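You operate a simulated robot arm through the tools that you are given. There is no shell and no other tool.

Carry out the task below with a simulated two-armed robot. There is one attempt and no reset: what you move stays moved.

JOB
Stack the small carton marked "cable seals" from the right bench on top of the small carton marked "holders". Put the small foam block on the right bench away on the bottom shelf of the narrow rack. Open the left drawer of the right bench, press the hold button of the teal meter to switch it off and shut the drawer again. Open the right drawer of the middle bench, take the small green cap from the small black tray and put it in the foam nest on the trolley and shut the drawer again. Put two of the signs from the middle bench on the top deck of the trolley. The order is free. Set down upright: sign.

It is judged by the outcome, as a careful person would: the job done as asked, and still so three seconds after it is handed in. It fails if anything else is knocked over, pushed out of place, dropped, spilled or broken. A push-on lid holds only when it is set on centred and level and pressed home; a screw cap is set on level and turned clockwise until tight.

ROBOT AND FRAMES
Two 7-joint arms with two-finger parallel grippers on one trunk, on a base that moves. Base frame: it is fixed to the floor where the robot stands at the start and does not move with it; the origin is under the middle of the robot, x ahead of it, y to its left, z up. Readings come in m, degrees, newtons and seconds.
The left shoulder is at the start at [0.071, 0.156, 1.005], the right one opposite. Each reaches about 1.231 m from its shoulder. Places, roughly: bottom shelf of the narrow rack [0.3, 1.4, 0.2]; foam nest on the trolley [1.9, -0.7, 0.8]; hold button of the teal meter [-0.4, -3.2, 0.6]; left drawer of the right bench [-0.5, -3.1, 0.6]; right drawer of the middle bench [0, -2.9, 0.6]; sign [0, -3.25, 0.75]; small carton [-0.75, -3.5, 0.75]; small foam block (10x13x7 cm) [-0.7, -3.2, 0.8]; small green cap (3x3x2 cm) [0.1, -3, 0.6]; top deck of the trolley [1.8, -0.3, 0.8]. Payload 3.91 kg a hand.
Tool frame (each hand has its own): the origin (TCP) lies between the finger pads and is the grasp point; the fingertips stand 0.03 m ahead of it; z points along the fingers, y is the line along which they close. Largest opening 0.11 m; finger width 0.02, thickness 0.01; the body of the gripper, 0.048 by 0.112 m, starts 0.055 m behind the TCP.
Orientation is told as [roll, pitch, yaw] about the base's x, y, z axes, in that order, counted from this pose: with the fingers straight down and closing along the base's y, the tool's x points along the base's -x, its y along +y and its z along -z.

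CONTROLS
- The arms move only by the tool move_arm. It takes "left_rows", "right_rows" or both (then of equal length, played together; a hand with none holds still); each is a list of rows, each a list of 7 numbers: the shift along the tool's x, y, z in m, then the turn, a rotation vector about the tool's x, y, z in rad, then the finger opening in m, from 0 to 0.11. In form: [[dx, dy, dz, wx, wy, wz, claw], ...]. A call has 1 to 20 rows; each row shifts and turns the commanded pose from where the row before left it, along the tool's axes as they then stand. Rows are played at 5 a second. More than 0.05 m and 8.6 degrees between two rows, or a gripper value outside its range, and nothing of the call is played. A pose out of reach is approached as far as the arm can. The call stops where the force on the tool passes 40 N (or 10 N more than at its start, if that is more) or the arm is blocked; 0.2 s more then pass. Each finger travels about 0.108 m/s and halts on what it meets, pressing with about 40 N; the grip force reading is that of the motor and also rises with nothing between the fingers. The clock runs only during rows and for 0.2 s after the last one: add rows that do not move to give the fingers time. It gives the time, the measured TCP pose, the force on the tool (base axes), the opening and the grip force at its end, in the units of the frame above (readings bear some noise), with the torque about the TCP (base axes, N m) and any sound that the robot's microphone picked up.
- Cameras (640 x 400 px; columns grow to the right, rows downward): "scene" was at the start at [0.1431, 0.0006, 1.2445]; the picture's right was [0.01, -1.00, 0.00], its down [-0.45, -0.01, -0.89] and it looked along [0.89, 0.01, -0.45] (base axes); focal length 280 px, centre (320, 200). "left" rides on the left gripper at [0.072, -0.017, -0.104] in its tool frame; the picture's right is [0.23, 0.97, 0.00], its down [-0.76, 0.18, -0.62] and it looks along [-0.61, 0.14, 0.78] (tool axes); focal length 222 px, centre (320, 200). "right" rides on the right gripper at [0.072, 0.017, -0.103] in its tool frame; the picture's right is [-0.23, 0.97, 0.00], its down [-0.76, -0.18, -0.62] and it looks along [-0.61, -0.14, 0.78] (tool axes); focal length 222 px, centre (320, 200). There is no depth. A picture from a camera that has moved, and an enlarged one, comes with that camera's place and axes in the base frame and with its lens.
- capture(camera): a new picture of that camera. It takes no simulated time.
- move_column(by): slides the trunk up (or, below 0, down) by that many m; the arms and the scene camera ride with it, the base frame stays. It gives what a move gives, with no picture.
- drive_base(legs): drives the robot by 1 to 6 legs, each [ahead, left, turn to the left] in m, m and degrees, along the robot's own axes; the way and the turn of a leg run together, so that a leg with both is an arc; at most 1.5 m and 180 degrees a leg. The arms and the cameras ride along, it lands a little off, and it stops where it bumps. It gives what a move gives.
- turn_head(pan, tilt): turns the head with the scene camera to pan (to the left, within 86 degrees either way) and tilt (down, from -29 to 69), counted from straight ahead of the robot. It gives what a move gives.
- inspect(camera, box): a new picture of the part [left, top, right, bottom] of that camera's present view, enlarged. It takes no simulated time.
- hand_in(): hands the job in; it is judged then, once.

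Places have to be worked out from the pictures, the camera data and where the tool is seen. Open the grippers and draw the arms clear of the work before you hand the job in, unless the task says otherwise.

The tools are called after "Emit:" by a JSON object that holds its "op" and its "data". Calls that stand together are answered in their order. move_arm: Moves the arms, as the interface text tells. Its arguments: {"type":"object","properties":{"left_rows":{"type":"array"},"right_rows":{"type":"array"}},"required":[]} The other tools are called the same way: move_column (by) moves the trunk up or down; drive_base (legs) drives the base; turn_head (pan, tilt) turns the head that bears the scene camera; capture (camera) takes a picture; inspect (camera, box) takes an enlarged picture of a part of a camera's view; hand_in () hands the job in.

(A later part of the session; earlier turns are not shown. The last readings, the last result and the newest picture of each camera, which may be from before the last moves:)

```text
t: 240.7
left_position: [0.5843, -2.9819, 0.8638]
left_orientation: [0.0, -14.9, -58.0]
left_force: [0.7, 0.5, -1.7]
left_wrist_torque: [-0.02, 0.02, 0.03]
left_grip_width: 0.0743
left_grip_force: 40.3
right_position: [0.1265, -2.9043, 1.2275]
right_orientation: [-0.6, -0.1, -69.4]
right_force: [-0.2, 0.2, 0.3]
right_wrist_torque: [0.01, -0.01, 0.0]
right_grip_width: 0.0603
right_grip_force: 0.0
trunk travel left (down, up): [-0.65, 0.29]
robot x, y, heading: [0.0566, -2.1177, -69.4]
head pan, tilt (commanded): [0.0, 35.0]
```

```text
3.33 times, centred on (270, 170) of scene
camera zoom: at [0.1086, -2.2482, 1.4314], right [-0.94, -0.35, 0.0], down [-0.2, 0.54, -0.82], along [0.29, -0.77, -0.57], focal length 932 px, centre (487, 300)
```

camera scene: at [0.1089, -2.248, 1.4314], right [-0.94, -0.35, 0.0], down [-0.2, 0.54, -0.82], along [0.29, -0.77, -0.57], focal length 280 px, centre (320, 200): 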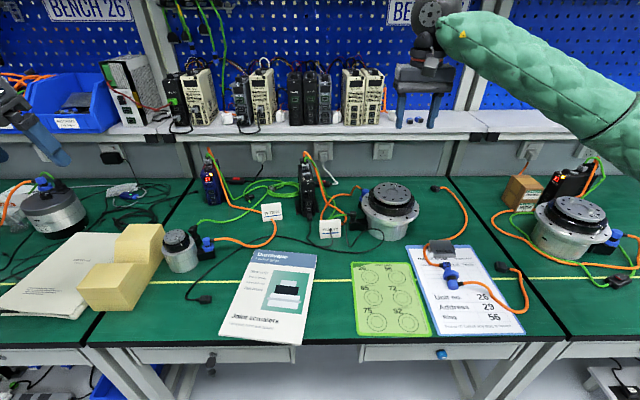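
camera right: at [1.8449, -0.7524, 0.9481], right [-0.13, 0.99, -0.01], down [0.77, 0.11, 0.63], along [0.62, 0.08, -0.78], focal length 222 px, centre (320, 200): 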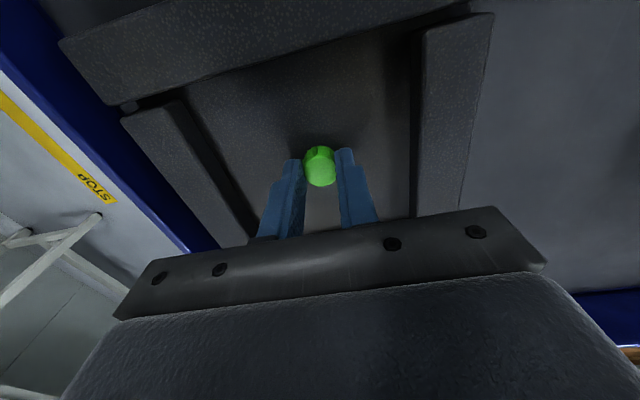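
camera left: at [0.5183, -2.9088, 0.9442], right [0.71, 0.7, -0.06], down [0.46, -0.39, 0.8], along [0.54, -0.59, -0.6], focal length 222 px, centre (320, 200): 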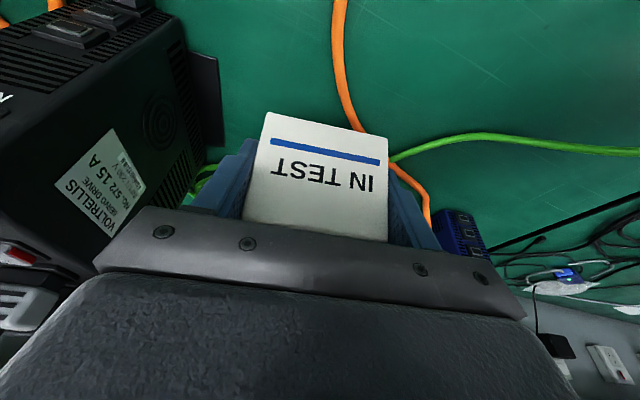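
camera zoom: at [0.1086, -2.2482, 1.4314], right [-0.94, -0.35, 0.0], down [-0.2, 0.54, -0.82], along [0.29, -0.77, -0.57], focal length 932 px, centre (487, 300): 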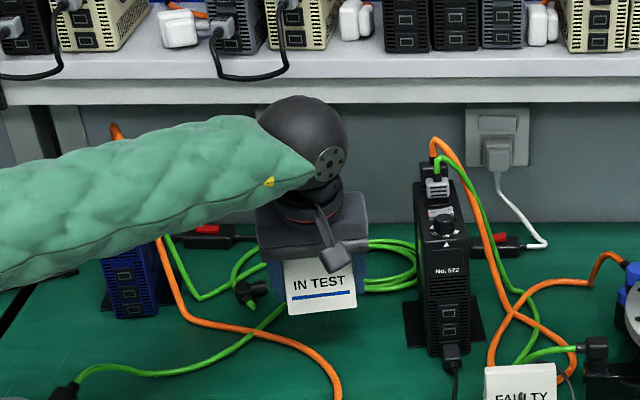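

The sign lifts cleanly, cables undisturbed. I raise it, retract and straighten, then back off and strafe right toward the foam block.

Emit:
{"op": "move_arm", "data": {"left_rows": [[-0.0107, 0, -0.0399, 0, 0, 0, 0.06], [-0.0107, 0, -0.0399, 0, 0, 0, 0.06], [-0.0107, 0, -0.0399, 0, 0, 0, 0.06], [-0.0107, 0, -0.0399, 0, 0, 0, 0.06], [-0.0107, 0, -0.0399, 0, 0, 0, 0.06], [-0.0107, 0, -0.0399, 0, 0, 0, 0.06], [-0.0107, 0, -0.0399, 0, 0, 0, 0.06], [-0.0107, 0, -0.0399, 0, 0, 0, 0.06], [0.0386, 0, -0.0104, 0, 0, 0, 0.06], [0.0386, 0, -0.0104, 0, 0, 0, 0.06], [0.0386, 0, -0.0104, 0, 0, 0, 0.06], [0.0386, 0, -0.0104, 0, 0, 0, 0.06], [0.0386, 0, -0.0104, 0, 0, 0, 0.06], [0, 0, 0, 0.0246, 0, 0.0918, 0.06], [0, 0, 0, 0.0246, 0, 0.0918, 0.06], [0, 0, 0, 0, 0, 0, 0.06]]}}

Emit:
{"op": "drive_base", "data": {"legs": [[-0.3, 0, 0], [0, -0.88, 0.2]]}}

Emit:
{"op": "capture", "data": {"camera": "scene"}}

Emit:
{"op": "capture", "data": {"camera": "left"}}

```text
t: 244.1
left_position: [0.4765, -2.8123, 1.1943]
left_orientation: [0.0, -14.9, -69.0]
left_force: [0.2, 0.0, -0.9]
left_wrist_torque: [0.02, -0.01, -0.01]
left_grip_width: 0.0742
left_grip_force: 39.8
right_position: [0.1267, -2.9046, 1.2259]
right_orientation: [-0.5, 0.0, -69.4]
right_force: [-1.6, 0.3, 0.3]
right_wrist_torque: [0.01, 0.01, -0.03]
right_grip_width: 0.0602
right_grip_force: 0.0
trunk travel left (down, up): [-0.65, 0.29]
robot x, y, heading: [0.0602, -2.113, -69.3]
head pan, tilt (commanded): [0.0, 35.0]
```

```text
t: 250.4
left_position: [-0.4319, -2.846, 1.1947]
left_orientation: [0.0, -14.9, -67.4]
left_force: [0.0, -0.5, -1.2]
left_wrist_torque: [0.01, -0.02, -0.01]
left_grip_width: 0.0743
left_grip_force: 40.4
right_position: [-0.7803, -2.9458, 1.2273]
right_orientation: [-0.5, 0.0, -68.1]
right_force: [0.3, -0.1, -0.1]
right_wrist_torque: [0.04, 0.0, 0.0]
right_grip_width: 0.0599
right_grip_force: 0.1
trunk travel left (down, up): [-0.65, 0.29]
robot x, y, heading: [-0.871, -2.1618, -67.7]
head pan, tilt (commanded): [0.0, 35.0]
```

```text
taken
camera scene: at [-0.8144, -2.29, 1.4315], right [-0.93, -0.38, 0.0], down [-0.22, 0.53, -0.82], along [0.31, -0.76, -0.57], focal length 280 px, centre (320, 200)
```

scene: 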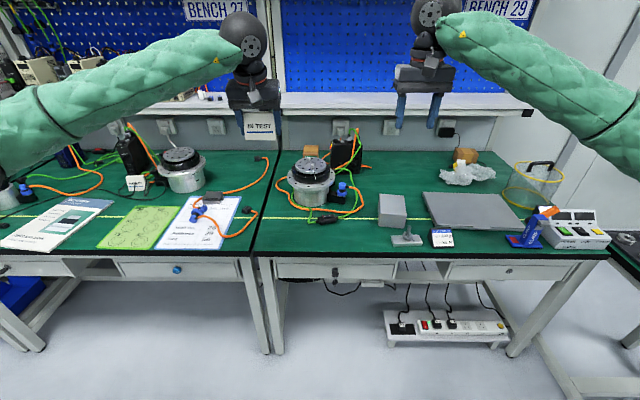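

```text
taken
camera left: at [-0.4839, -2.7625, 1.2746], right [0.81, 0.58, -0.06], down [0.39, -0.46, 0.8], along [0.43, -0.67, -0.6], focal length 222 px, centre (320, 200)
```

left: 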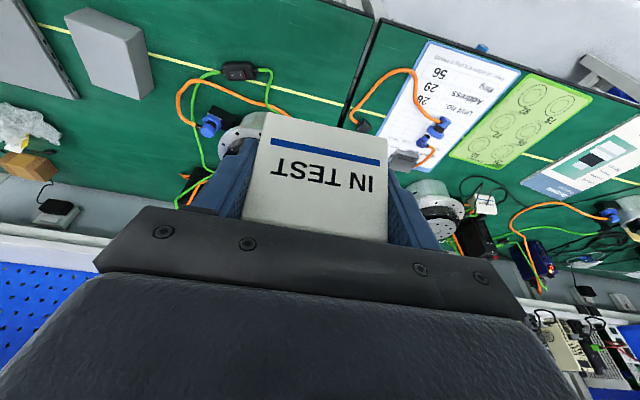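

Zooming on the foam block.

Emit:
{"op": "inspect", "data": {"camera": "scene", "box": [350, 170, 450, 250]}}

Emit:
{"op": "capture", "data": {"camera": "right"}}

```text
5.00 times, centred on (400, 210) of scene
camera zoom: at [-0.8144, -2.29, 1.4315], right [-0.93, -0.38, 0.0], down [-0.22, 0.53, -0.82], along [0.31, -0.76, -0.57], focal length 1399 px, centre (-80, 150)
```

zoom: 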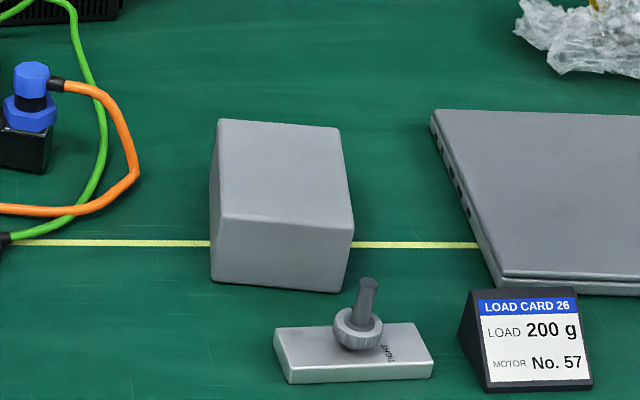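

```text
taken
camera right: at [-0.7913, -2.8724, 1.3305], right [0.99, 0.15, -0.01], down [0.12, -0.77, 0.63], along [0.09, -0.62, -0.78], focal length 222 px, centre (320, 200)
```

right: 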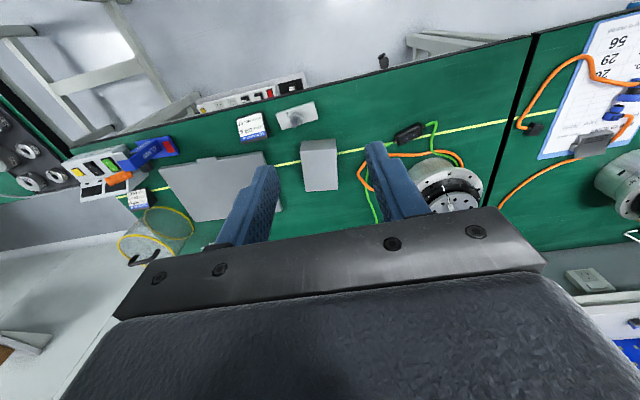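

Foam block: ~9.5 × 12.5 × 6.7 cm, centre F≈2.716, R≈1.832, yaw ≈ −6.7° to the bench; a clamp stands right in front, so I grasp from above. Moving the right hand above it, fully open.

Emit:
{"op": "move_arm", "data": {"right_rows": [[0, 0, 0, 0, 0, 0.1344, 0.11], [-0.0274, -0.0027, 0.033, 0, 0, 0, 0.11], [-0.0274, -0.0027, 0.033, 0, 0, 0, 0.11], [-0.0274, -0.0027, 0.033, 0, 0, 0, 0.11], [-0.0274, -0.0027, 0.033, 0, 0, 0, 0.11], [-0.0274, -0.0027, 0.033, 0, 0, 0, 0.11], [-0.0274, -0.0027, 0.033, 0, 0, 0, 0.11], [-0.0274, -0.0027, 0.033, 0, 0, 0, 0.11], [-0.0274, -0.0027, 0.033, 0, 0, 0, 0.11], [-0.0274, -0.0027, 0.033, 0, 0, 0, 0.11], [0, 0, 0, 0, 0, 0, 0.11]]}}

Emit:
{"op": "capture", "data": {"camera": "right"}}

Emit:
{"op": "inspect", "data": {"camera": "scene", "box": [330, 130, 470, 250]}}

```text
t: 252.8
left_position: [-0.431, -2.8446, 1.1951]
left_orientation: [0.0, -15.0, -67.3]
left_force: [-1.3, 0.3, 0.6]
left_wrist_torque: [-0.01, -0.04, -0.03]
left_grip_width: 0.0742
left_grip_force: 39.6
right_position: [-0.7431, -3.1916, 0.9305]
right_orientation: [-0.4, -0.2, -75.7]
right_force: [-0.5, 0.2, 0.4]
right_wrist_torque: [-0.01, 0.0, 0.01]
right_grip_width: 0.1098
right_grip_force: 0.1
trunk travel left (down, up): [-0.65, 0.29]
robot x, y, heading: [-0.8691, -2.1596, -67.8]
head pan, tilt (commanded): [0.0, 35.0]
```

```text
taken
camera right: at [-0.744, -3.117, 1.0344], right [1.0, 0.02, -0.01], down [0.02, -0.78, 0.63], along [0.01, -0.63, -0.78], focal length 222 px, centre (320, 200)
```

right: 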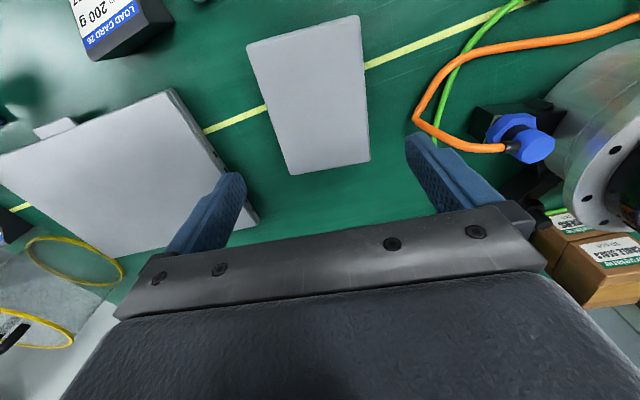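

```text
3.33 times, centred on (400, 190) of scene
camera zoom: at [-0.8148, -2.2891, 1.4316], right [-0.93, -0.38, 0.0], down [-0.22, 0.53, -0.82], along [0.31, -0.76, -0.57], focal length 932 px, centre (53, 233)
```

zoom: 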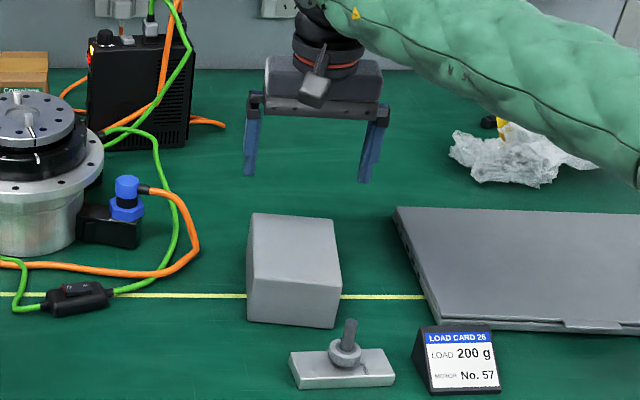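

Only 1.6° yaw and 6 mm to correct. I adjust and descend to 2 cm above the block top level for a check.

Emit:
{"op": "move_arm", "data": {"right_rows": [[0.006, 0, 0, 0, 0, 0.028, 0.11], [0, 0, 0.03, 0, 0, 0, 0.11], [0, 0, 0.03, 0, 0, 0, 0.11], [0, 0, 0.018, 0, 0, 0, 0.11], [0, 0, 0, 0, 0, 0, 0.11]]}}

Emit:
{"op": "capture", "data": {"camera": "right"}}

Emit:
{"op": "inspect", "data": {"camera": "scene", "box": [340, 140, 460, 240]}}

```text
t: 254.0
left_position: [-0.4322, -2.8457, 1.194]
left_orientation: [0.0, -14.9, -67.4]
left_force: [0.0, -0.5, -0.6]
left_wrist_torque: [-0.04, 0.02, 0.02]
left_grip_width: 0.0745
left_grip_force: 39.6
right_position: [-0.7456, -3.1866, 0.8528]
right_orientation: [-0.5, -0.3, -77.5]
right_force: [0.2, 0.2, 0.9]
right_wrist_torque: [0.02, 0.01, -0.02]
right_grip_width: 0.11
right_grip_force: 0.0
trunk travel left (down, up): [-0.65, 0.29]
robot x, y, heading: [-0.8677, -2.163, -67.7]
head pan, tilt (commanded): [0.0, 35.0]
```

```text
taken
camera right: at [-0.7454, -3.1117, 0.9559], right [1.0, -0.01, -0.01], down [0.0, -0.78, 0.63], along [-0.01, -0.63, -0.78], focal length 222 px, centre (320, 200)
```

right: 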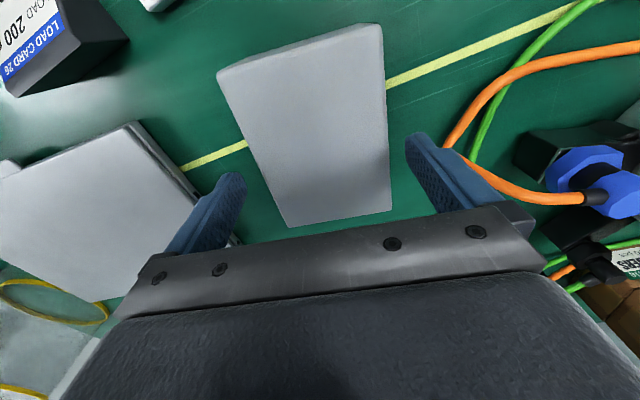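

```text
4.00 times, centred on (400, 190) of scene
camera zoom: at [-0.8139, -2.29, 1.4314], right [-0.93, -0.38, 0.0], down [-0.22, 0.53, -0.82], along [0.31, -0.76, -0.57], focal length 1119 px, centre (0, 240)
```

zoom: 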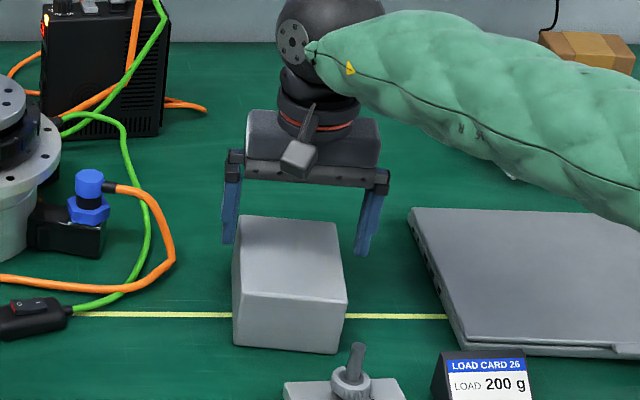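

Alignment is within 2 mm. I descend to z≈0.79 and close.

Emit:
{"op": "move_arm", "data": {"right_rows": [[0, 0.0015, 0.022, 0, 0, 0, 0.11], [0, 0, 0.022, 0, 0, 0, 0.11], [0, 0, 0.019, 0, 0, 0, 0.11], [0, 0, 0, 0, 0, 0, 0.11], [0, 0, 0, 0, 0, 0, 0.095], [0, 0, 0, 0, 0, 0, 0.08], [0, 0, 0, 0, 0, 0, 0.08], [0, 0, 0, 0, 0, 0, 0.08]]}}

Emit:
{"op": "capture", "data": {"camera": "right"}}

```text
t: 255.8
left_position: [-0.4309, -2.8448, 1.1933]
left_orientation: [0.1, -15.0, -67.4]
left_force: [0.7, -0.6, -0.9]
left_wrist_torque: [-0.01, 0.0, -0.06]
left_grip_width: 0.0741
left_grip_force: 39.9
right_position: [-0.7454, -3.1874, 0.7895]
right_orientation: [-0.6, -0.2, -77.3]
right_force: [-0.1, 0.3, -0.5]
right_wrist_torque: [-0.07, 0.0, 0.01]
right_grip_width: 0.094
right_grip_force: 39.9
trunk travel left (down, up): [-0.65, 0.29]
robot x, y, heading: [-0.8672, -2.1644, -68.0]
head pan, tilt (commanded): [0.0, 35.0]
```

```text
taken
camera right: at [-0.7451, -3.1122, 0.8932], right [1.0, -0.01, -0.01], down [0.0, -0.78, 0.63], along [-0.01, -0.63, -0.78], focal length 222 px, centre (320, 200)
```

right: 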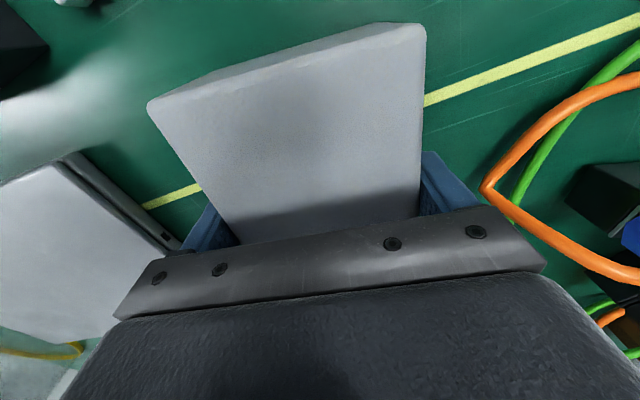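

Gripped (0.094). Lifting straight up to z≈1.19.

Emit:
{"op": "move_arm", "data": {"right_rows": [[0, 0, -0.02, 0, 0, 0, 0.08], [0, 0, -0.03, 0, 0, 0, 0.08], [0, 0, -0.04, 0, 0, 0, 0.08], [0, 0, -0.045, 0, 0, 0, 0.08], [0, 0, -0.045, 0, 0, 0, 0.08], [0, 0, -0.045, 0, 0, 0, 0.08], [0, 0, -0.045, 0, 0, 0, 0.08], [0, 0, -0.045, 0, 0, 0, 0.08], [0, 0, -0.045, 0, 0, 0, 0.08], [0, 0, -0.04, 0, 0, 0, 0.08], [0, 0, 0, 0, 0, 0, 0.08]]}}

Emit:
{"op": "capture", "data": {"camera": "scene"}}

Emit:
{"op": "capture", "data": {"camera": "right"}}

```text
t: 258.2
left_position: [-0.4314, -2.8455, 1.1936]
left_orientation: [0.0, -14.9, -67.4]
left_force: [-0.2, 0.4, -0.3]
left_wrist_torque: [0.0, -0.01, 0.01]
left_grip_width: 0.074
left_grip_force: 40.7
right_position: [-0.742, -3.1865, 1.19]
right_orientation: [-0.4, -0.1, -77.3]
right_force: [0.8, -0.5, 0.1]
right_wrist_torque: [0.0, 0.03, 0.04]
right_grip_width: 0.0938
right_grip_force: 40.0
trunk travel left (down, up): [-0.65, 0.29]
robot x, y, heading: [-0.8715, -2.1649, -67.8]
head pan, tilt (commanded): [0.0, 35.0]
```

```text
taken
camera scene: at [-0.8141, -2.2908, 1.4314], right [-0.93, -0.38, 0.0], down [-0.22, 0.53, -0.82], along [0.31, -0.76, -0.57], focal length 280 px, centre (320, 200)
```

scene: 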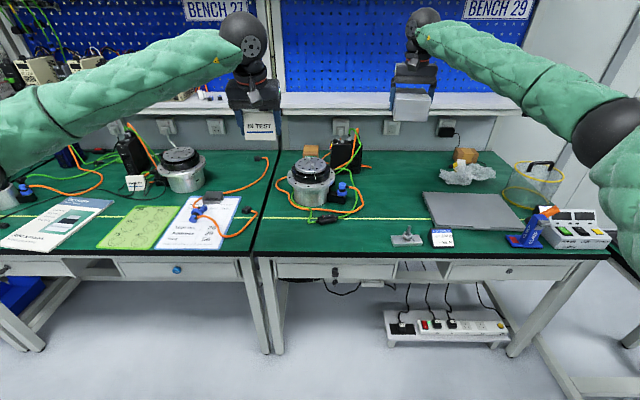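

```text
taken
camera right: at [-0.7414, -3.1125, 1.2941], right [1.0, -0.01, -0.01], down [0.0, -0.78, 0.63], along [-0.01, -0.63, -0.78], focal length 222 px, centre (320, 200)
```

right: 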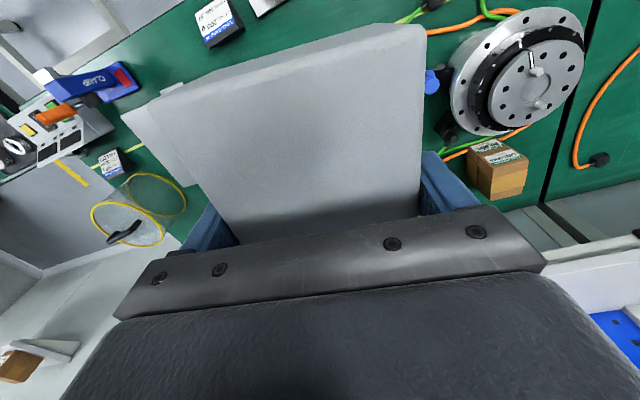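

Foam and sign are both held. I retract the right hand toward the body (0.4 m back, slightly right) so it will stay clear of the trolley's draw-bar.

Emit:
{"op": "move_arm", "data": {"right_rows": [[0.044, -0.008, 0, 0, 0, 0, 0.08], [0.044, -0.008, 0, 0, 0, 0, 0.08], [0.044, -0.008, 0, 0, 0, 0, 0.08], [0.044, -0.008, 0, 0, 0, 0, 0.08], [0.044, -0.008, 0, 0, 0, 0, 0.08], [0.044, -0.008, 0, 0, 0, 0, 0.08], [0.044, -0.008, 0, 0, 0, 0, 0.08], [0.044, -0.008, 0, 0, 0, 0, 0.08], [0, 0, 0, 0, 0, 0, 0.08]]}}

Emit:
{"op": "drive_base", "data": {"legs": [[-0.45, 0, 0], [0, 0, 45], [0, 0, 44]]}}

Emit:
{"op": "capture", "data": {"camera": "scene"}}

```text
t: 260.2
left_position: [-0.4307, -2.8459, 1.1927]
left_orientation: [0.1, -15.0, -67.4]
left_force: [0.2, 0.2, -1.3]
left_wrist_torque: [0.0, 0.0, 0.0]
left_grip_width: 0.0745
left_grip_force: 40.2
right_position: [-0.88, -2.8568, 1.1877]
right_orientation: [-0.5, -0.1, -77.4]
right_force: [-0.5, 0.5, -0.8]
right_wrist_torque: [0.04, 0.01, 0.03]
right_grip_width: 0.0938
right_grip_force: 40.0
trunk travel left (down, up): [-0.65, 0.29]
robot x, y, heading: [-0.8691, -2.161, -67.8]
head pan, tilt (commanded): [0.0, 35.0]
```

```text
t: 267.0
left_position: [-0.3506, -1.3138, 1.1937]
left_orientation: [0.0, -14.9, 22.1]
left_force: [0.2, -0.4, -1.0]
left_wrist_torque: [0.01, 0.02, -0.02]
left_grip_width: 0.0743
left_grip_force: 39.9
right_position: [-0.3461, -1.7628, 1.1878]
right_orientation: [-0.5, -0.2, 12.1]
right_force: [-0.2, 0.4, -0.3]
right_wrist_torque: [0.0, 0.04, -0.02]
right_grip_width: 0.0942
right_grip_force: 40.4
trunk travel left (down, up): [-0.65, 0.29]
robot x, y, heading: [-1.0412, -1.7462, 21.8]
head pan, tilt (commanded): [0.0, 35.0]
```

```text
taken
camera scene: at [-0.9096, -1.6923, 1.4315], right [0.37, -0.93, 0.0], down [-0.53, -0.21, -0.82], along [0.76, 0.3, -0.57], focal length 280 px, centre (320, 200)
```

scene: 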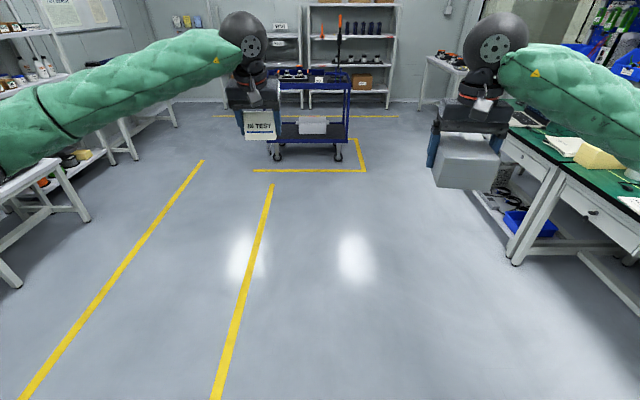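

Trolley is straight ahead. I drive 2.0 m forward in two legs, slightly left.

Emit:
{"op": "drive_base", "data": {"legs": [[1.1, 0.02, -0.5], [0.85, 0, 0]]}}

Emit:
{"op": "move_column", "data": {"by": -0.15}}

Emit:
{"op": "capture", "data": {"camera": "scene"}}

Emit:
{"op": "capture", "data": {"camera": "left"}}

```text
t: 276.7
left_position: [1.4785, -0.6537, 1.1935]
left_orientation: [0.1, -14.9, 20.0]
left_force: [0.3, -0.4, -0.6]
left_wrist_torque: [-0.02, 0.03, 0.0]
left_grip_width: 0.0745
left_grip_force: 39.6
right_position: [1.4675, -1.1028, 1.1873]
right_orientation: [-0.5, -0.3, 10.0]
right_force: [0.0, -0.4, 0.0]
right_wrist_torque: [0.02, 0.0, 0.01]
right_grip_width: 0.094
right_grip_force: 39.5
trunk travel left (down, up): [-0.65, 0.29]
robot x, y, heading: [0.7742, -1.056, 19.6]
head pan, tilt (commanded): [0.0, 35.0]
```

```text
t: 278.4
left_position: [1.4779, -0.6526, 1.0445]
left_orientation: [0.1, -15.0, 19.9]
left_force: [0.3, 0.2, -0.3]
left_wrist_torque: [-0.01, 0.0, -0.03]
left_grip_width: 0.0744
left_grip_force: 39.7
right_position: [1.4658, -1.1027, 1.0384]
right_orientation: [-0.4, -0.2, 9.9]
right_force: [0.1, -0.2, -0.6]
right_wrist_torque: [0.03, -0.01, 0.01]
right_grip_width: 0.0937
right_grip_force: 40.2
trunk travel left (down, up): [-0.5, 0.44]
robot x, y, heading: [0.7729, -1.0611, 19.6]
head pan, tilt (commanded): [0.0, 35.0]
```

```text
taken
camera scene: at [0.9051, -1.0112, 1.2816], right [0.34, -0.94, 0.0], down [-0.54, -0.19, -0.82], along [0.77, 0.27, -0.57], focal length 280 px, centre (320, 200)
```

scene: 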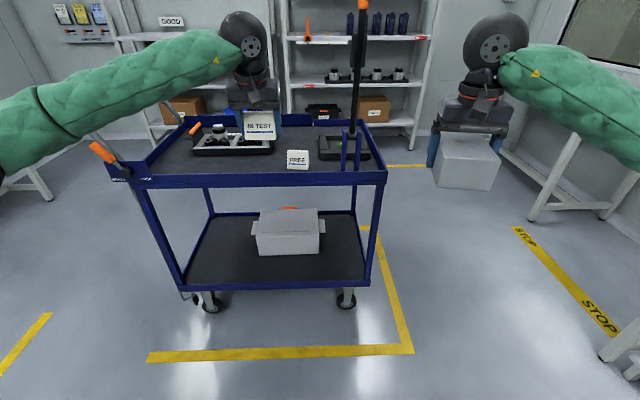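

```text
taken
camera left: at [1.3927, -0.7017, 1.1251], right [-0.54, 0.84, -0.06], down [0.48, 0.36, 0.8], along [0.69, 0.4, -0.6], focal length 222 px, centre (320, 200)
```

left: 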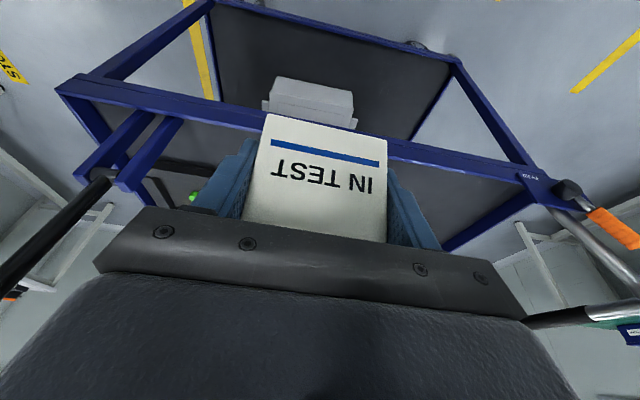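

The deck is ahead with FREE in place. I drive 0.1 m closer and turn 1.5° to square up.

Emit:
{"op": "drive_base", "data": {"legs": [[0.1, 0, 1.5]]}}

Emit:
{"op": "inspect", "data": {"camera": "scene", "box": [120, 90, 400, 240]}}

```text
t: 279.6
left_position: [1.5647, -0.5975, 1.0429]
left_orientation: [0.0, -14.8, 21.7]
left_force: [0.8, 0.4, -0.5]
left_wrist_torque: [-0.01, 0.03, -0.02]
left_grip_width: 0.0745
left_grip_force: 39.8
right_position: [1.5664, -1.0454, 1.0378]
right_orientation: [-0.5, -0.1, 11.7]
right_force: [0.2, 0.2, -0.7]
right_wrist_torque: [-0.01, -0.01, 0.0]
right_grip_width: 0.094
right_grip_force: 39.8
trunk travel left (down, up): [-0.5, 0.44]
robot x, y, heading: [0.8685, -1.0217, 21.3]
head pan, tilt (commanded): [0.0, 35.0]
```

```text
2.29 times, centred on (260, 165) of scene
camera zoom: at [1.0022, -0.971, 1.2813], right [0.36, -0.93, 0.0], down [-0.54, -0.21, -0.82], along [0.76, 0.3, -0.58], focal length 639 px, centre (457, 280)
```

zoom: 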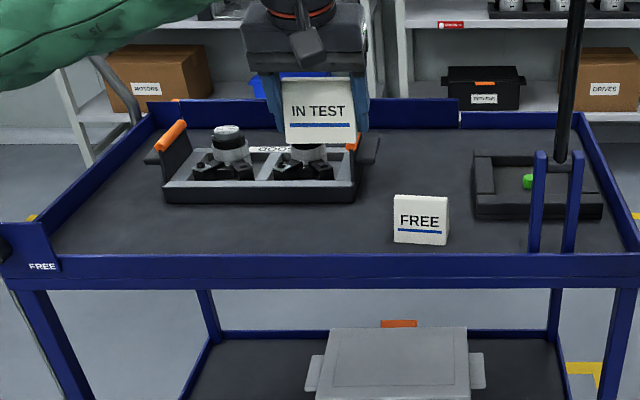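

I move the sign forward 14 cm, 6 cm left and down 9 cm, to hover over the free strip left of the FREE sign.

Emit:
{"op": "move_arm", "data": {"left_rows": [[-0.0287, 0.0158, 0.031, 0, 0, 0, 0.06], [-0.0287, 0.0158, 0.031, 0, 0, 0, 0.06], [-0.0287, 0.0158, 0.031, 0, 0, 0, 0.06], [-0.0287, 0.0158, 0.031, 0, 0, 0, 0.06], [0, 0, 0, 0, 0, 0, 0.06]]}}

Emit:
{"op": "capture", "data": {"camera": "left"}}

Emit:
{"op": "inspect", "data": {"camera": "scene", "box": [120, 90, 400, 240]}}

```text
t: 280.8
left_position: [1.6702, -0.486, 0.9528]
left_orientation: [0.0, -15.0, 21.6]
left_force: [-0.3, 0.2, -0.1]
left_wrist_torque: [0.0, 0.01, -0.04]
left_grip_width: 0.0743
left_grip_force: 40.4
right_position: [1.5639, -1.0472, 1.0397]
right_orientation: [-0.4, -0.2, 11.6]
right_force: [-0.1, -0.7, -0.6]
right_wrist_torque: [0.01, 0.02, 0.01]
right_grip_width: 0.0941
right_grip_force: 39.9
trunk travel left (down, up): [-0.5, 0.44]
robot x, y, heading: [0.8714, -1.0175, 21.2]
head pan, tilt (commanded): [0.0, 35.0]
```

```text
taken
camera left: at [1.5871, -0.5381, 1.0335], right [-0.56, 0.83, -0.06], down [0.47, 0.38, 0.8], along [0.68, 0.42, -0.6], focal length 222 px, centre (320, 200)
```

left: 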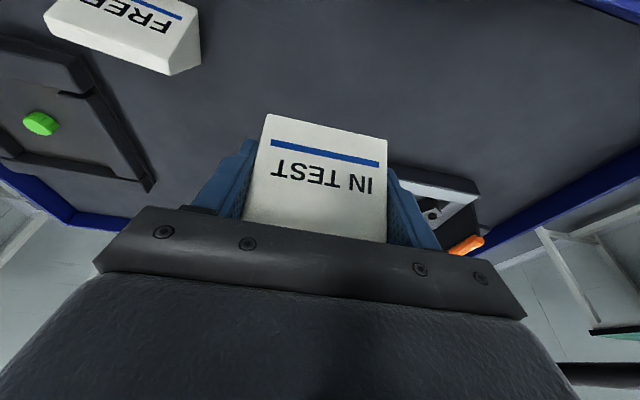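

```text
2.29 times, centred on (260, 165) of scene
camera zoom: at [0.9999, -0.9721, 1.2816], right [0.36, -0.93, 0.0], down [-0.54, -0.21, -0.82], along [0.76, 0.3, -0.57], focal length 639 px, centre (457, 280)
```

zoom: 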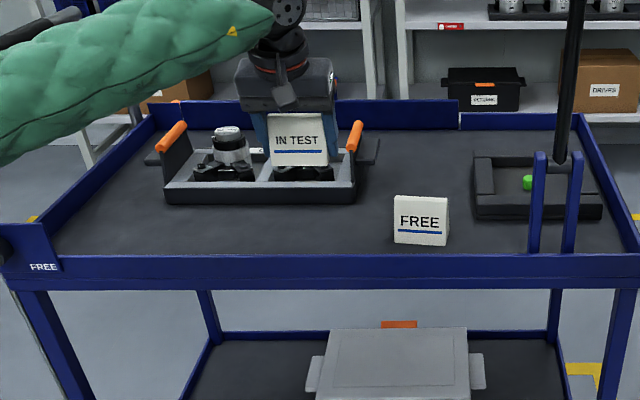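

Hovering at G≈1.381, S≈1.057 as planned. Lowering to ~6 mm above the deck.

Emit:
{"op": "move_arm", "data": {"left_rows": [[0.0073, 0, 0.0273, 0, 0, 0, 0.06], [0.0073, 0, 0.0273, 0, 0, 0, 0.06], [0.0073, 0, 0.0273, 0, 0, 0, 0.06], [0.0073, 0, 0.0273, 0, 0, 0, 0.06], [0, 0, 0, 0, 0, 0, 0.06]]}}

Emit:
{"op": "inspect", "data": {"camera": "scene", "box": [180, 110, 340, 220]}}

```text
t: 282.0
left_position: [1.6731, -0.4861, 0.8392]
left_orientation: [0.0, -14.9, 21.5]
left_force: [0.8, -0.1, -0.1]
left_wrist_torque: [0.01, 0.0, 0.04]
left_grip_width: 0.0742
left_grip_force: 40.5
right_position: [1.5646, -1.0484, 1.0382]
right_orientation: [-0.4, -0.2, 11.6]
right_force: [0.3, -0.5, -0.4]
right_wrist_torque: [0.02, -0.01, 0.02]
right_grip_width: 0.0941
right_grip_force: 39.9
trunk travel left (down, up): [-0.5, 0.44]
robot x, y, heading: [0.872, -1.0194, 21.2]
head pan, tilt (commanded): [0.0, 35.0]
```

```text
3.64 times, centred on (260, 165) of scene
camera zoom: at [1.0004, -0.972, 1.2815], right [0.36, -0.93, 0.0], down [-0.54, -0.21, -0.82], along [0.76, 0.3, -0.57], focal length 1017 px, centre (538, 327)
```

zoom: 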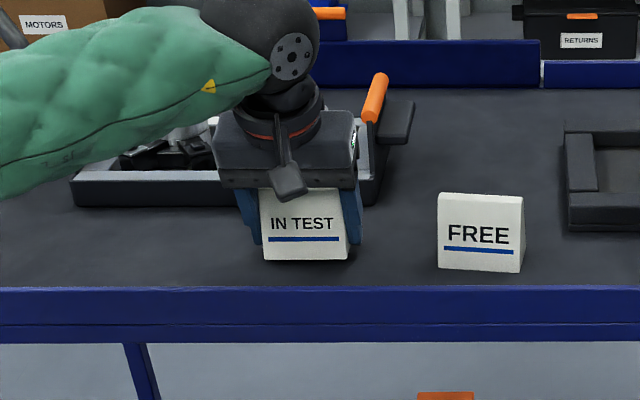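

Just above the deck. Lowering in small steps to contact.

Emit:
{"op": "move_arm", "data": {"left_rows": [[0.0008, 0, 0.0029, 0, 0, 0, 0.06], [0.0004, 0, 0.0015, 0, 0, 0, 0.06], [0.0004, 0, 0.0015, 0, 0, 0, 0.06], [0, 0, 0, 0, 0, 0, 0.06]]}}

```text
t: 283.0
left_position: [1.6723, -0.4865, 0.835]
left_orientation: [-0.1, -14.9, 21.5]
left_force: [0.0, -0.8, -0.6]
left_wrist_torque: [0.0, 0.02, -0.01]
left_grip_width: 0.0742
left_grip_force: 39.9
right_position: [1.5642, -1.0467, 1.0376]
right_orientation: [-0.5, -0.2, 11.6]
right_force: [-0.8, -0.4, -0.1]
right_wrist_torque: [-0.01, -0.02, 0.04]
right_grip_width: 0.094
right_grip_force: 39.4
trunk travel left (down, up): [-0.5, 0.44]
robot x, y, heading: [0.8746, -1.021, 21.2]
head pan, tilt (commanded): [0.0, 35.0]
```

Emit:
{"op": "move_arm", "data": {"left_rows": [[0.0003, 0, 0.0012, 0, 0, 0, 0.06], [0.0003, 0, 0.0012, 0, 0, 0, 0.06], [0, 0, 0, 0, 0, 0, 0.06]]}}

```text
t: 283.8
left_position: [1.6732, -0.4861, 0.8334]
left_orientation: [0.0, -15.2, 21.7]
left_force: [0.3, 0.0, 5.5]
left_wrist_torque: [0.14, 0.04, 0.0]
left_grip_width: 0.0743
left_grip_force: 39.3
right_position: [1.5638, -1.0473, 1.0391]
right_orientation: [-0.5, -0.2, 11.6]
right_force: [0.3, -1.2, -0.3]
right_wrist_torque: [0.01, -0.01, 0.02]
right_grip_width: 0.0938
right_grip_force: 40.3
trunk travel left (down, up): [-0.5, 0.44]
robot x, y, heading: [0.8718, -1.0224, 20.9]
head pan, tilt (commanded): [0.0, 35.0]
```

Contact (5.5 N). I open to 0.10 and back out along the finger axis.

Emit:
{"op": "move_arm", "data": {"left_rows": [[0, 0, 0, 0, 0, 0, 0.085], [0, 0, 0, 0, 0, 0, 0.1], [0, 0, 0, 0, 0, 0, 0.1], [0, 0, -0.02, 0, 0, 0, 0.1], [0, 0, -0.03, 0, 0, 0, 0.1], [0, 0, -0.04, 0, 0, 0, 0.1], [0, 0, -0.045, 0, 0, 0, 0.1], [0, 0, -0.045, 0, 0, 0, 0.1], [0.038, 0, -0.019, 0, 0, 0, 0.1], [0.038, 0, -0.019, 0, 0, 0, 0.1], [0.038, 0, -0.019, 0, 0, 0, 0.1], [0.038, 0, -0.019, 0, 0, 0, 0.1], [0.038, 0, -0.019, 0, 0, 0, 0.1], [0, 0, 0, 0, 0, 0, 0.1]]}}

Emit:
{"op": "capture", "data": {"camera": "scene"}}

Emit:
{"op": "inspect", "data": {"camera": "scene", "box": [120, 90, 400, 240]}}

```text
t: 286.8
left_position: [1.4372, -0.5801, 1.0471]
left_orientation: [-0.1, -14.9, 21.8]
left_force: [0.4, -0.7, -0.3]
left_wrist_torque: [0.0, 0.03, 0.0]
left_grip_width: 0.1
left_grip_force: 0.2
right_position: [1.5646, -1.0479, 1.039]
right_orientation: [-0.4, -0.2, 11.6]
right_force: [-0.1, -0.4, 0.3]
right_wrist_torque: [0.01, 0.01, 0.0]
right_grip_width: 0.0941
right_grip_force: 40.4
trunk travel left (down, up): [-0.5, 0.44]
robot x, y, heading: [0.8701, -1.0216, 20.9]
head pan, tilt (commanded): [0.0, 35.0]
```

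```text
taken
camera scene: at [1.0011, -0.9718, 1.2814], right [0.36, -0.93, 0.0], down [-0.54, -0.21, -0.82], along [0.76, 0.3, -0.57], focal length 280 px, centre (320, 200)
```

scene: 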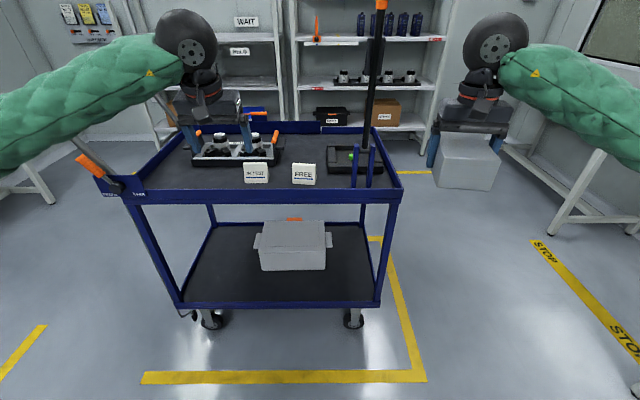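

```text
2.29 times, centred on (260, 165) of scene
camera zoom: at [1.0011, -0.9718, 1.2814], right [0.36, -0.93, 0.0], down [-0.54, -0.21, -0.82], along [0.76, 0.3, -0.57], focal length 639 px, centre (457, 280)
```

zoom: 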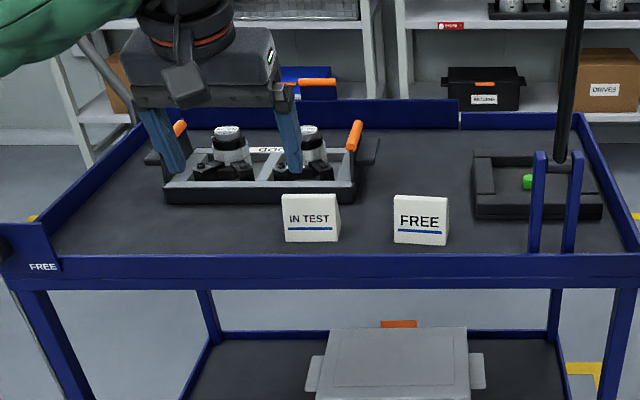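

Both signs stand upright, cap in nest. Now the foam: I back up 0.2 m, turn left 90° toward the narrow rack and drive part-way, then look.

Emit:
{"op": "drive_base", "data": {"legs": [[-0.2, 0, 0], [0, 0, 45], [0, 0, 45], [0.9, 0, 0]]}}

Emit:
{"op": "capture", "data": {"camera": "scene"}}

```text
t: 296.8
left_position: [-0.0509, 0.3293, 1.0488]
left_orientation: [0.1, -14.9, 109.9]
left_force: [0.0, 1.2, -0.2]
left_wrist_torque: [-0.03, -0.04, 0.0]
left_grip_width: 0.1
left_grip_force: 0.1
right_position: [0.4197, 0.444, 1.038]
right_orientation: [-0.4, -0.2, 99.9]
right_force: [0.4, 0.1, 0.4]
right_wrist_torque: [0.0, 0.02, -0.01]
right_grip_width: 0.094
right_grip_force: 39.7
trunk travel left (down, up): [-0.5, 0.44]
robot x, y, heading: [0.374, -0.2501, 109.5]
head pan, tilt (commanded): [0.0, 35.0]
```

```text
taken
camera scene: at [0.328, -0.1199, 1.2814], right [0.94, 0.33, 0.0], down [0.19, -0.54, -0.82], along [-0.27, 0.77, -0.57], focal length 280 px, centre (320, 200)
```

scene: 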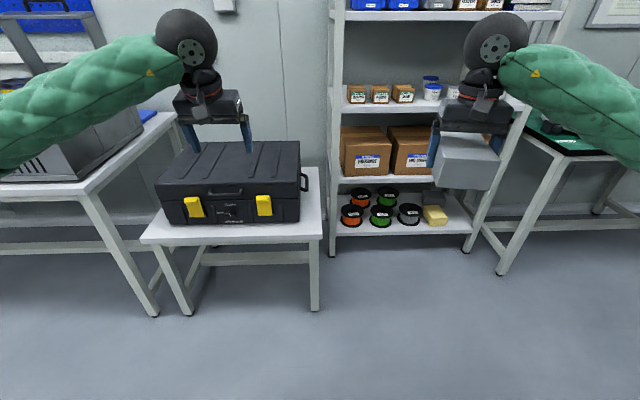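

The narrow rack is ahead: bottom shelf with spools and a yellow sponge. Zooming in.

Emit:
{"op": "inspect", "data": {"camera": "scene", "box": [320, 140, 520, 265]}}

```text
3.20 times, centred on (420, 202) of scene
camera zoom: at [0.328, -0.1199, 1.2814], right [0.94, 0.33, 0.0], down [0.19, -0.54, -0.82], along [-0.27, 0.77, -0.57], focal length 895 px, centre (0, 192)
```

zoom: 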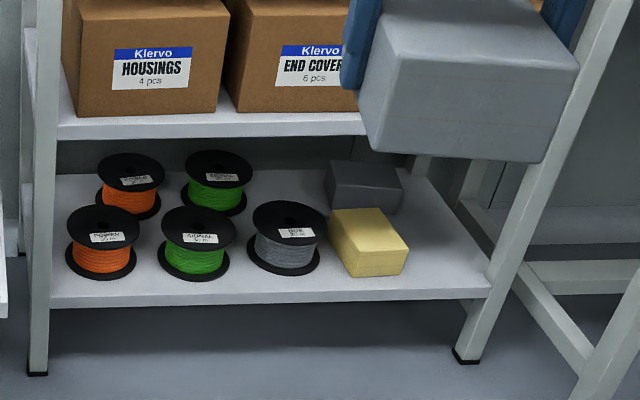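

The free spot on the bottom shelf is right of the yellow sponge. I drive right 0.45 and forward 0.2, and lower the trunk to get a better look.

Emit:
{"op": "drive_base", "data": {"legs": [[0, -0.45, 1.7], [0.2, 0, 0]]}}

Emit:
{"op": "move_column", "data": {"by": -0.3}}

Emit:
{"op": "capture", "data": {"camera": "scene"}}

Emit:
{"op": "capture", "data": {"camera": "right"}}

```text
t: 300.7
left_position: [0.2825, 0.6568, 1.0478]
left_orientation: [0.0, -14.8, 111.2]
left_force: [-0.9, 0.0, -0.2]
left_wrist_torque: [-0.07, 0.02, -0.02]
left_grip_width: 0.1
left_grip_force: 0.1
right_position: [0.7512, 0.7818, 1.0375]
right_orientation: [-0.6, -0.1, 101.3]
right_force: [-1.8, -0.3, -0.7]
right_wrist_torque: [0.01, -0.03, 0.01]
right_grip_width: 0.0939
right_grip_force: 40.1
trunk travel left (down, up): [-0.5, 0.44]
robot x, y, heading: [0.7182, 0.0853, 110.8]
head pan, tilt (commanded): [0.0, 35.0]
```

```text
t: 303.7
left_position: [0.2833, 0.6551, 0.7488]
left_orientation: [0.0, -15.0, 111.3]
left_force: [-0.4, 0.0, 0.6]
left_wrist_torque: [0.02, -0.01, 0.02]
left_grip_width: 0.1001
left_grip_force: 0.0
right_position: [0.7513, 0.7812, 0.7387]
right_orientation: [-0.3, -0.3, 101.3]
right_force: [-0.1, -0.9, -0.1]
right_wrist_torque: [0.0, 0.03, 0.01]
right_grip_width: 0.0938
right_grip_force: 39.6
trunk travel left (down, up): [-0.2, 0.74]
robot x, y, heading: [0.7226, 0.0861, 111.2]
head pan, tilt (commanded): [0.0, 35.0]
```

```text
taken
camera scene: at [0.6729, 0.2153, 0.9816], right [0.93, 0.36, 0.0], down [0.2, -0.54, -0.82], along [-0.29, 0.77, -0.57], focal length 280 px, centre (320, 200)
```

scene: 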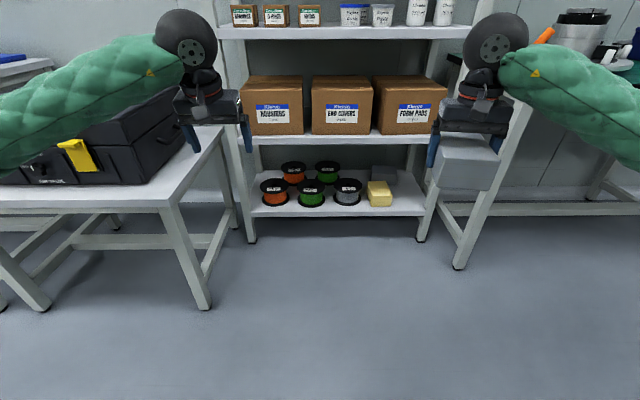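

```text
taken
camera right: at [0.747, 0.7047, 0.842], right [-1.0, 0.03, -0.01], down [0.02, 0.78, 0.63], along [0.03, 0.63, -0.78], focal length 222 px, centre (320, 200)
```

right: 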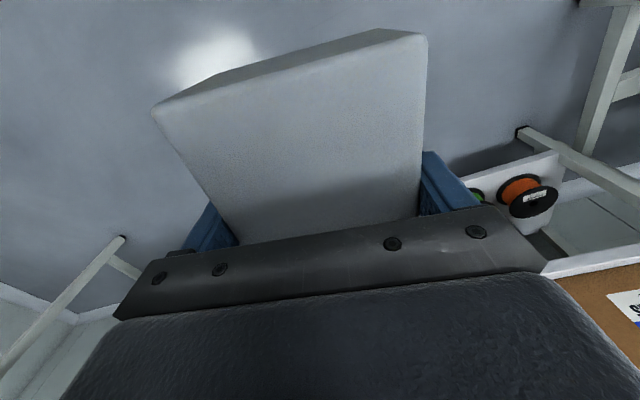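

Rack is square ahead. Zooming on the bottom shelf; the left arm hovers near the black case so I'll raise it before lowering further.

Emit:
{"op": "inspect", "data": {"camera": "scene", "box": [230, 120, 450, 250]}}

Emit:
{"op": "inspect", "data": {"camera": "scene", "box": [340, 130, 460, 250]}}

```text
2.91 times, centred on (340, 185) of scene
camera zoom: at [0.6729, 0.2153, 0.9816], right [0.93, 0.36, 0.0], down [0.2, -0.54, -0.82], along [-0.29, 0.77, -0.57], focal length 814 px, centre (262, 244)
```

zoom: 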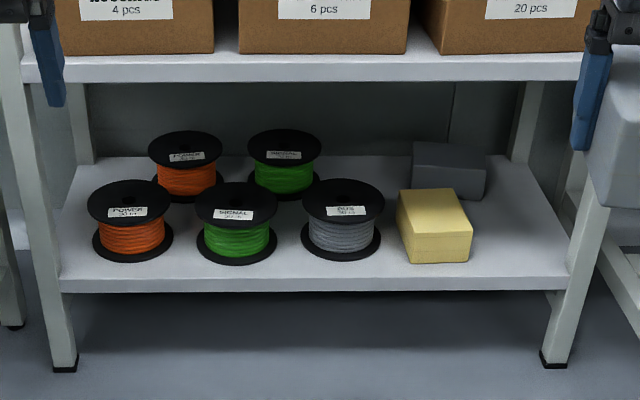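

```text
3.33 times, centred on (400, 190) of scene
camera zoom: at [0.6729, 0.2153, 0.9816], right [0.93, 0.36, 0.0], down [0.2, -0.54, -0.82], along [-0.29, 0.77, -0.57], focal length 932 px, centre (53, 233)
```

zoom: 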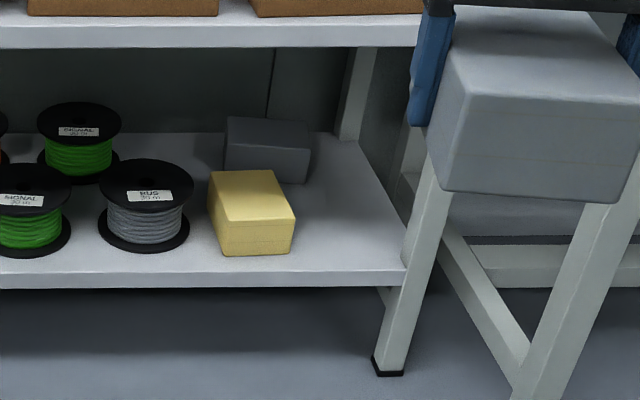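

The shelf (z≈0.20) has a free slot right of the yellow sponge, ~15 cm wide up to the post. First I raise the left arm out of the way, and rotate the right hand to rack heading with a 15° tilt.

Emit:
{"op": "move_arm", "data": {"left_rows": [[-0.0113, 0, -0.0423, 0, 0, 0, 0.1], [-0.0113, 0, -0.0423, 0, 0, 0, 0.1], [-0.0113, 0, -0.0423, 0, 0, 0, 0.1], [-0.0113, 0, -0.0423, 0, 0, 0, 0.1], [-0.0113, 0, -0.0423, 0, 0, 0, 0.1], [-0.0113, 0, -0.0423, 0, 0, 0, 0.1], [-0.0113, 0, -0.0423, 0, 0, 0, 0.1], [0, 0, 0, 0, 0, 0, 0.1]], "right_rows": [[0, 0, 0, 0, 0, -0.0855, 0.08], [0, 0, 0, 0, 0, -0.0855, 0.08], [0, 0, 0, 0, -0.1309, 0, 0.08], [0, 0, 0, 0, -0.1309, 0, 0.08], [0, 0, 0, 0, 0, 0, 0.08], [0, 0, 0, 0, 0, 0, 0.08], [0, 0, 0, 0, 0, 0, 0.08], [0, 0, 0, 0, 0, 0, 0.08]]}}

Emit:
{"op": "move_column", "data": {"by": -0.19}}

Emit:
{"op": "drive_base", "data": {"legs": [[0.33, 0, 0]]}}

Emit:
{"op": "capture", "data": {"camera": "scene"}}

```text
t: 305.5
left_position: [0.2837, 0.658, 1.0554]
left_orientation: [-0.1, -14.9, 111.4]
left_force: [1.1, 0.7, 1.4]
left_wrist_torque: [0.0, -0.01, 0.0]
left_grip_width: 0.0999
left_grip_force: 0.0
right_position: [0.7515, 0.7812, 0.7388]
right_orientation: [-0.5, -15.1, 111.3]
right_force: [-0.5, -0.1, -1.0]
right_wrist_torque: [-0.03, -0.02, 0.0]
right_grip_width: 0.094
right_grip_force: 40.1
trunk travel left (down, up): [-0.2, 0.74]
robot x, y, heading: [0.7246, 0.0865, 111.0]
head pan, tilt (commanded): [0.0, 35.0]
```

```text
t: 307.6
left_position: [0.2838, 0.6568, 0.8654]
left_orientation: [0.0, -14.9, 111.3]
left_force: [0.4, -0.2, -0.5]
left_wrist_torque: [0.03, -0.01, 0.03]
left_grip_width: 0.1
left_grip_force: 0.0
right_position: [0.7504, 0.7811, 0.5496]
right_orientation: [-0.5, -15.1, 111.3]
right_force: [-0.3, 0.4, 0.7]
right_wrist_torque: [0.0, -0.01, 0.02]
right_grip_width: 0.0939
right_grip_force: 39.6
trunk travel left (down, up): [-0.01, 0.93]
robot x, y, heading: [0.7213, 0.0864, 110.8]
head pan, tilt (commanded): [0.0, 35.0]
```

```text
t: 309.7
left_position: [0.1683, 0.9404, 0.8728]
left_orientation: [-0.1, -15.6, 112.0]
left_force: [-0.2, 0.0, 0.9]
left_wrist_torque: [-0.01, 0.01, 0.0]
left_grip_width: 0.1001
left_grip_force: 0.0
right_position: [0.635, 1.071, 0.5488]
right_orientation: [-0.5, -15.2, 111.8]
right_force: [-0.1, 0.6, 0.4]
right_wrist_torque: [-0.02, 0.0, 0.01]
right_grip_width: 0.094
right_grip_force: 39.9
trunk travel left (down, up): [-0.01, 0.93]
robot x, y, heading: [0.6112, 0.3831, 111.3]
head pan, tilt (commanded): [0.0, 35.0]
stopped in leg 1: the robot was blocked; the commanded pose is now the measured one
```

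```text
taken
camera scene: at [0.5619, 0.5058, 0.7917], right [0.93, 0.36, 0.0], down [0.21, -0.53, -0.82], along [-0.3, 0.76, -0.57], focal length 280 px, centre (320, 200)
```

scene: 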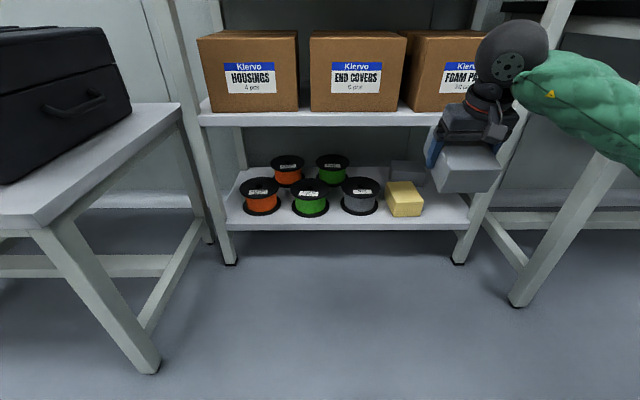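

The base stopped 1.4 cm short – something touched on the left side (left hand deflected slightly). I look left to see the contact.

Emit:
{"op": "turn_head", "data": {"pan": 55, "tilt": 10}}

Emit:
{"op": "capture", "data": {"camera": "scene"}}

Emit:
{"op": "capture", "data": {"camera": "left"}}

```text
t: 310.9
left_position: [0.1682, 0.9418, 0.8727]
left_orientation: [0.0, -15.7, 111.9]
left_force: [-0.9, -0.4, -0.6]
left_wrist_torque: [0.0, 0.02, -0.03]
left_grip_width: 0.0997
left_grip_force: 0.1
right_position: [0.6353, 1.0718, 0.5496]
right_orientation: [-0.4, -15.3, 111.7]
right_force: [-0.3, 0.3, -0.5]
right_wrist_torque: [-0.04, -0.03, 0.02]
right_grip_width: 0.0939
right_grip_force: 40.4
trunk travel left (down, up): [-0.01, 0.93]
robot x, y, heading: [0.6117, 0.3792, 111.7]
head pan, tilt (commanded): [55.0, 10.0]
```

```text
taken
camera scene: at [0.5039, 0.4454, 0.8321], right [0.24, 0.97, 0.0], down [0.17, -0.04, -0.99], along [-0.96, 0.23, -0.17], focal length 280 px, centre (320, 200)
```

scene: 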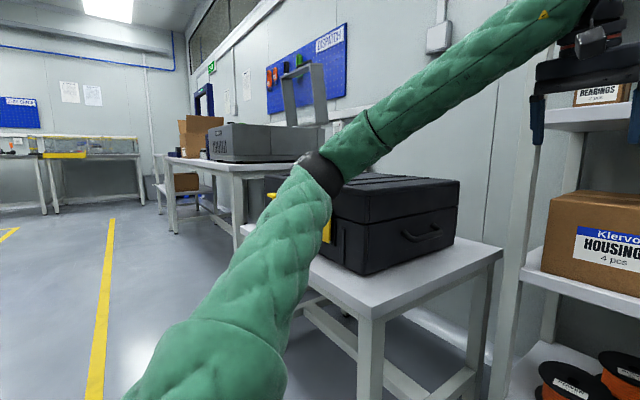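

```text
taken
camera left: at [0.2212, 0.8573, 0.9525], right [-0.82, -0.57, -0.06], down [-0.38, 0.46, 0.8], along [-0.43, 0.68, -0.59], focal length 222 px, centre (320, 200)
```

left: 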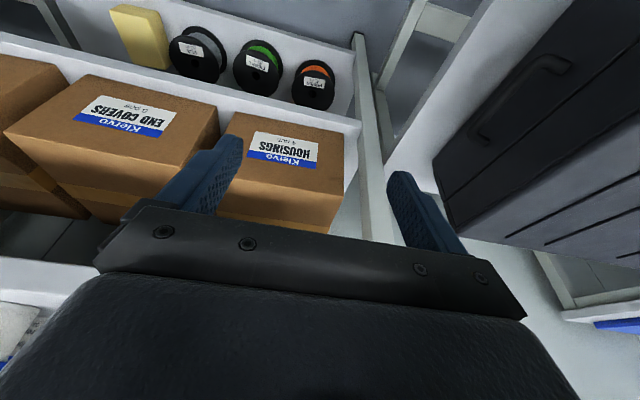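

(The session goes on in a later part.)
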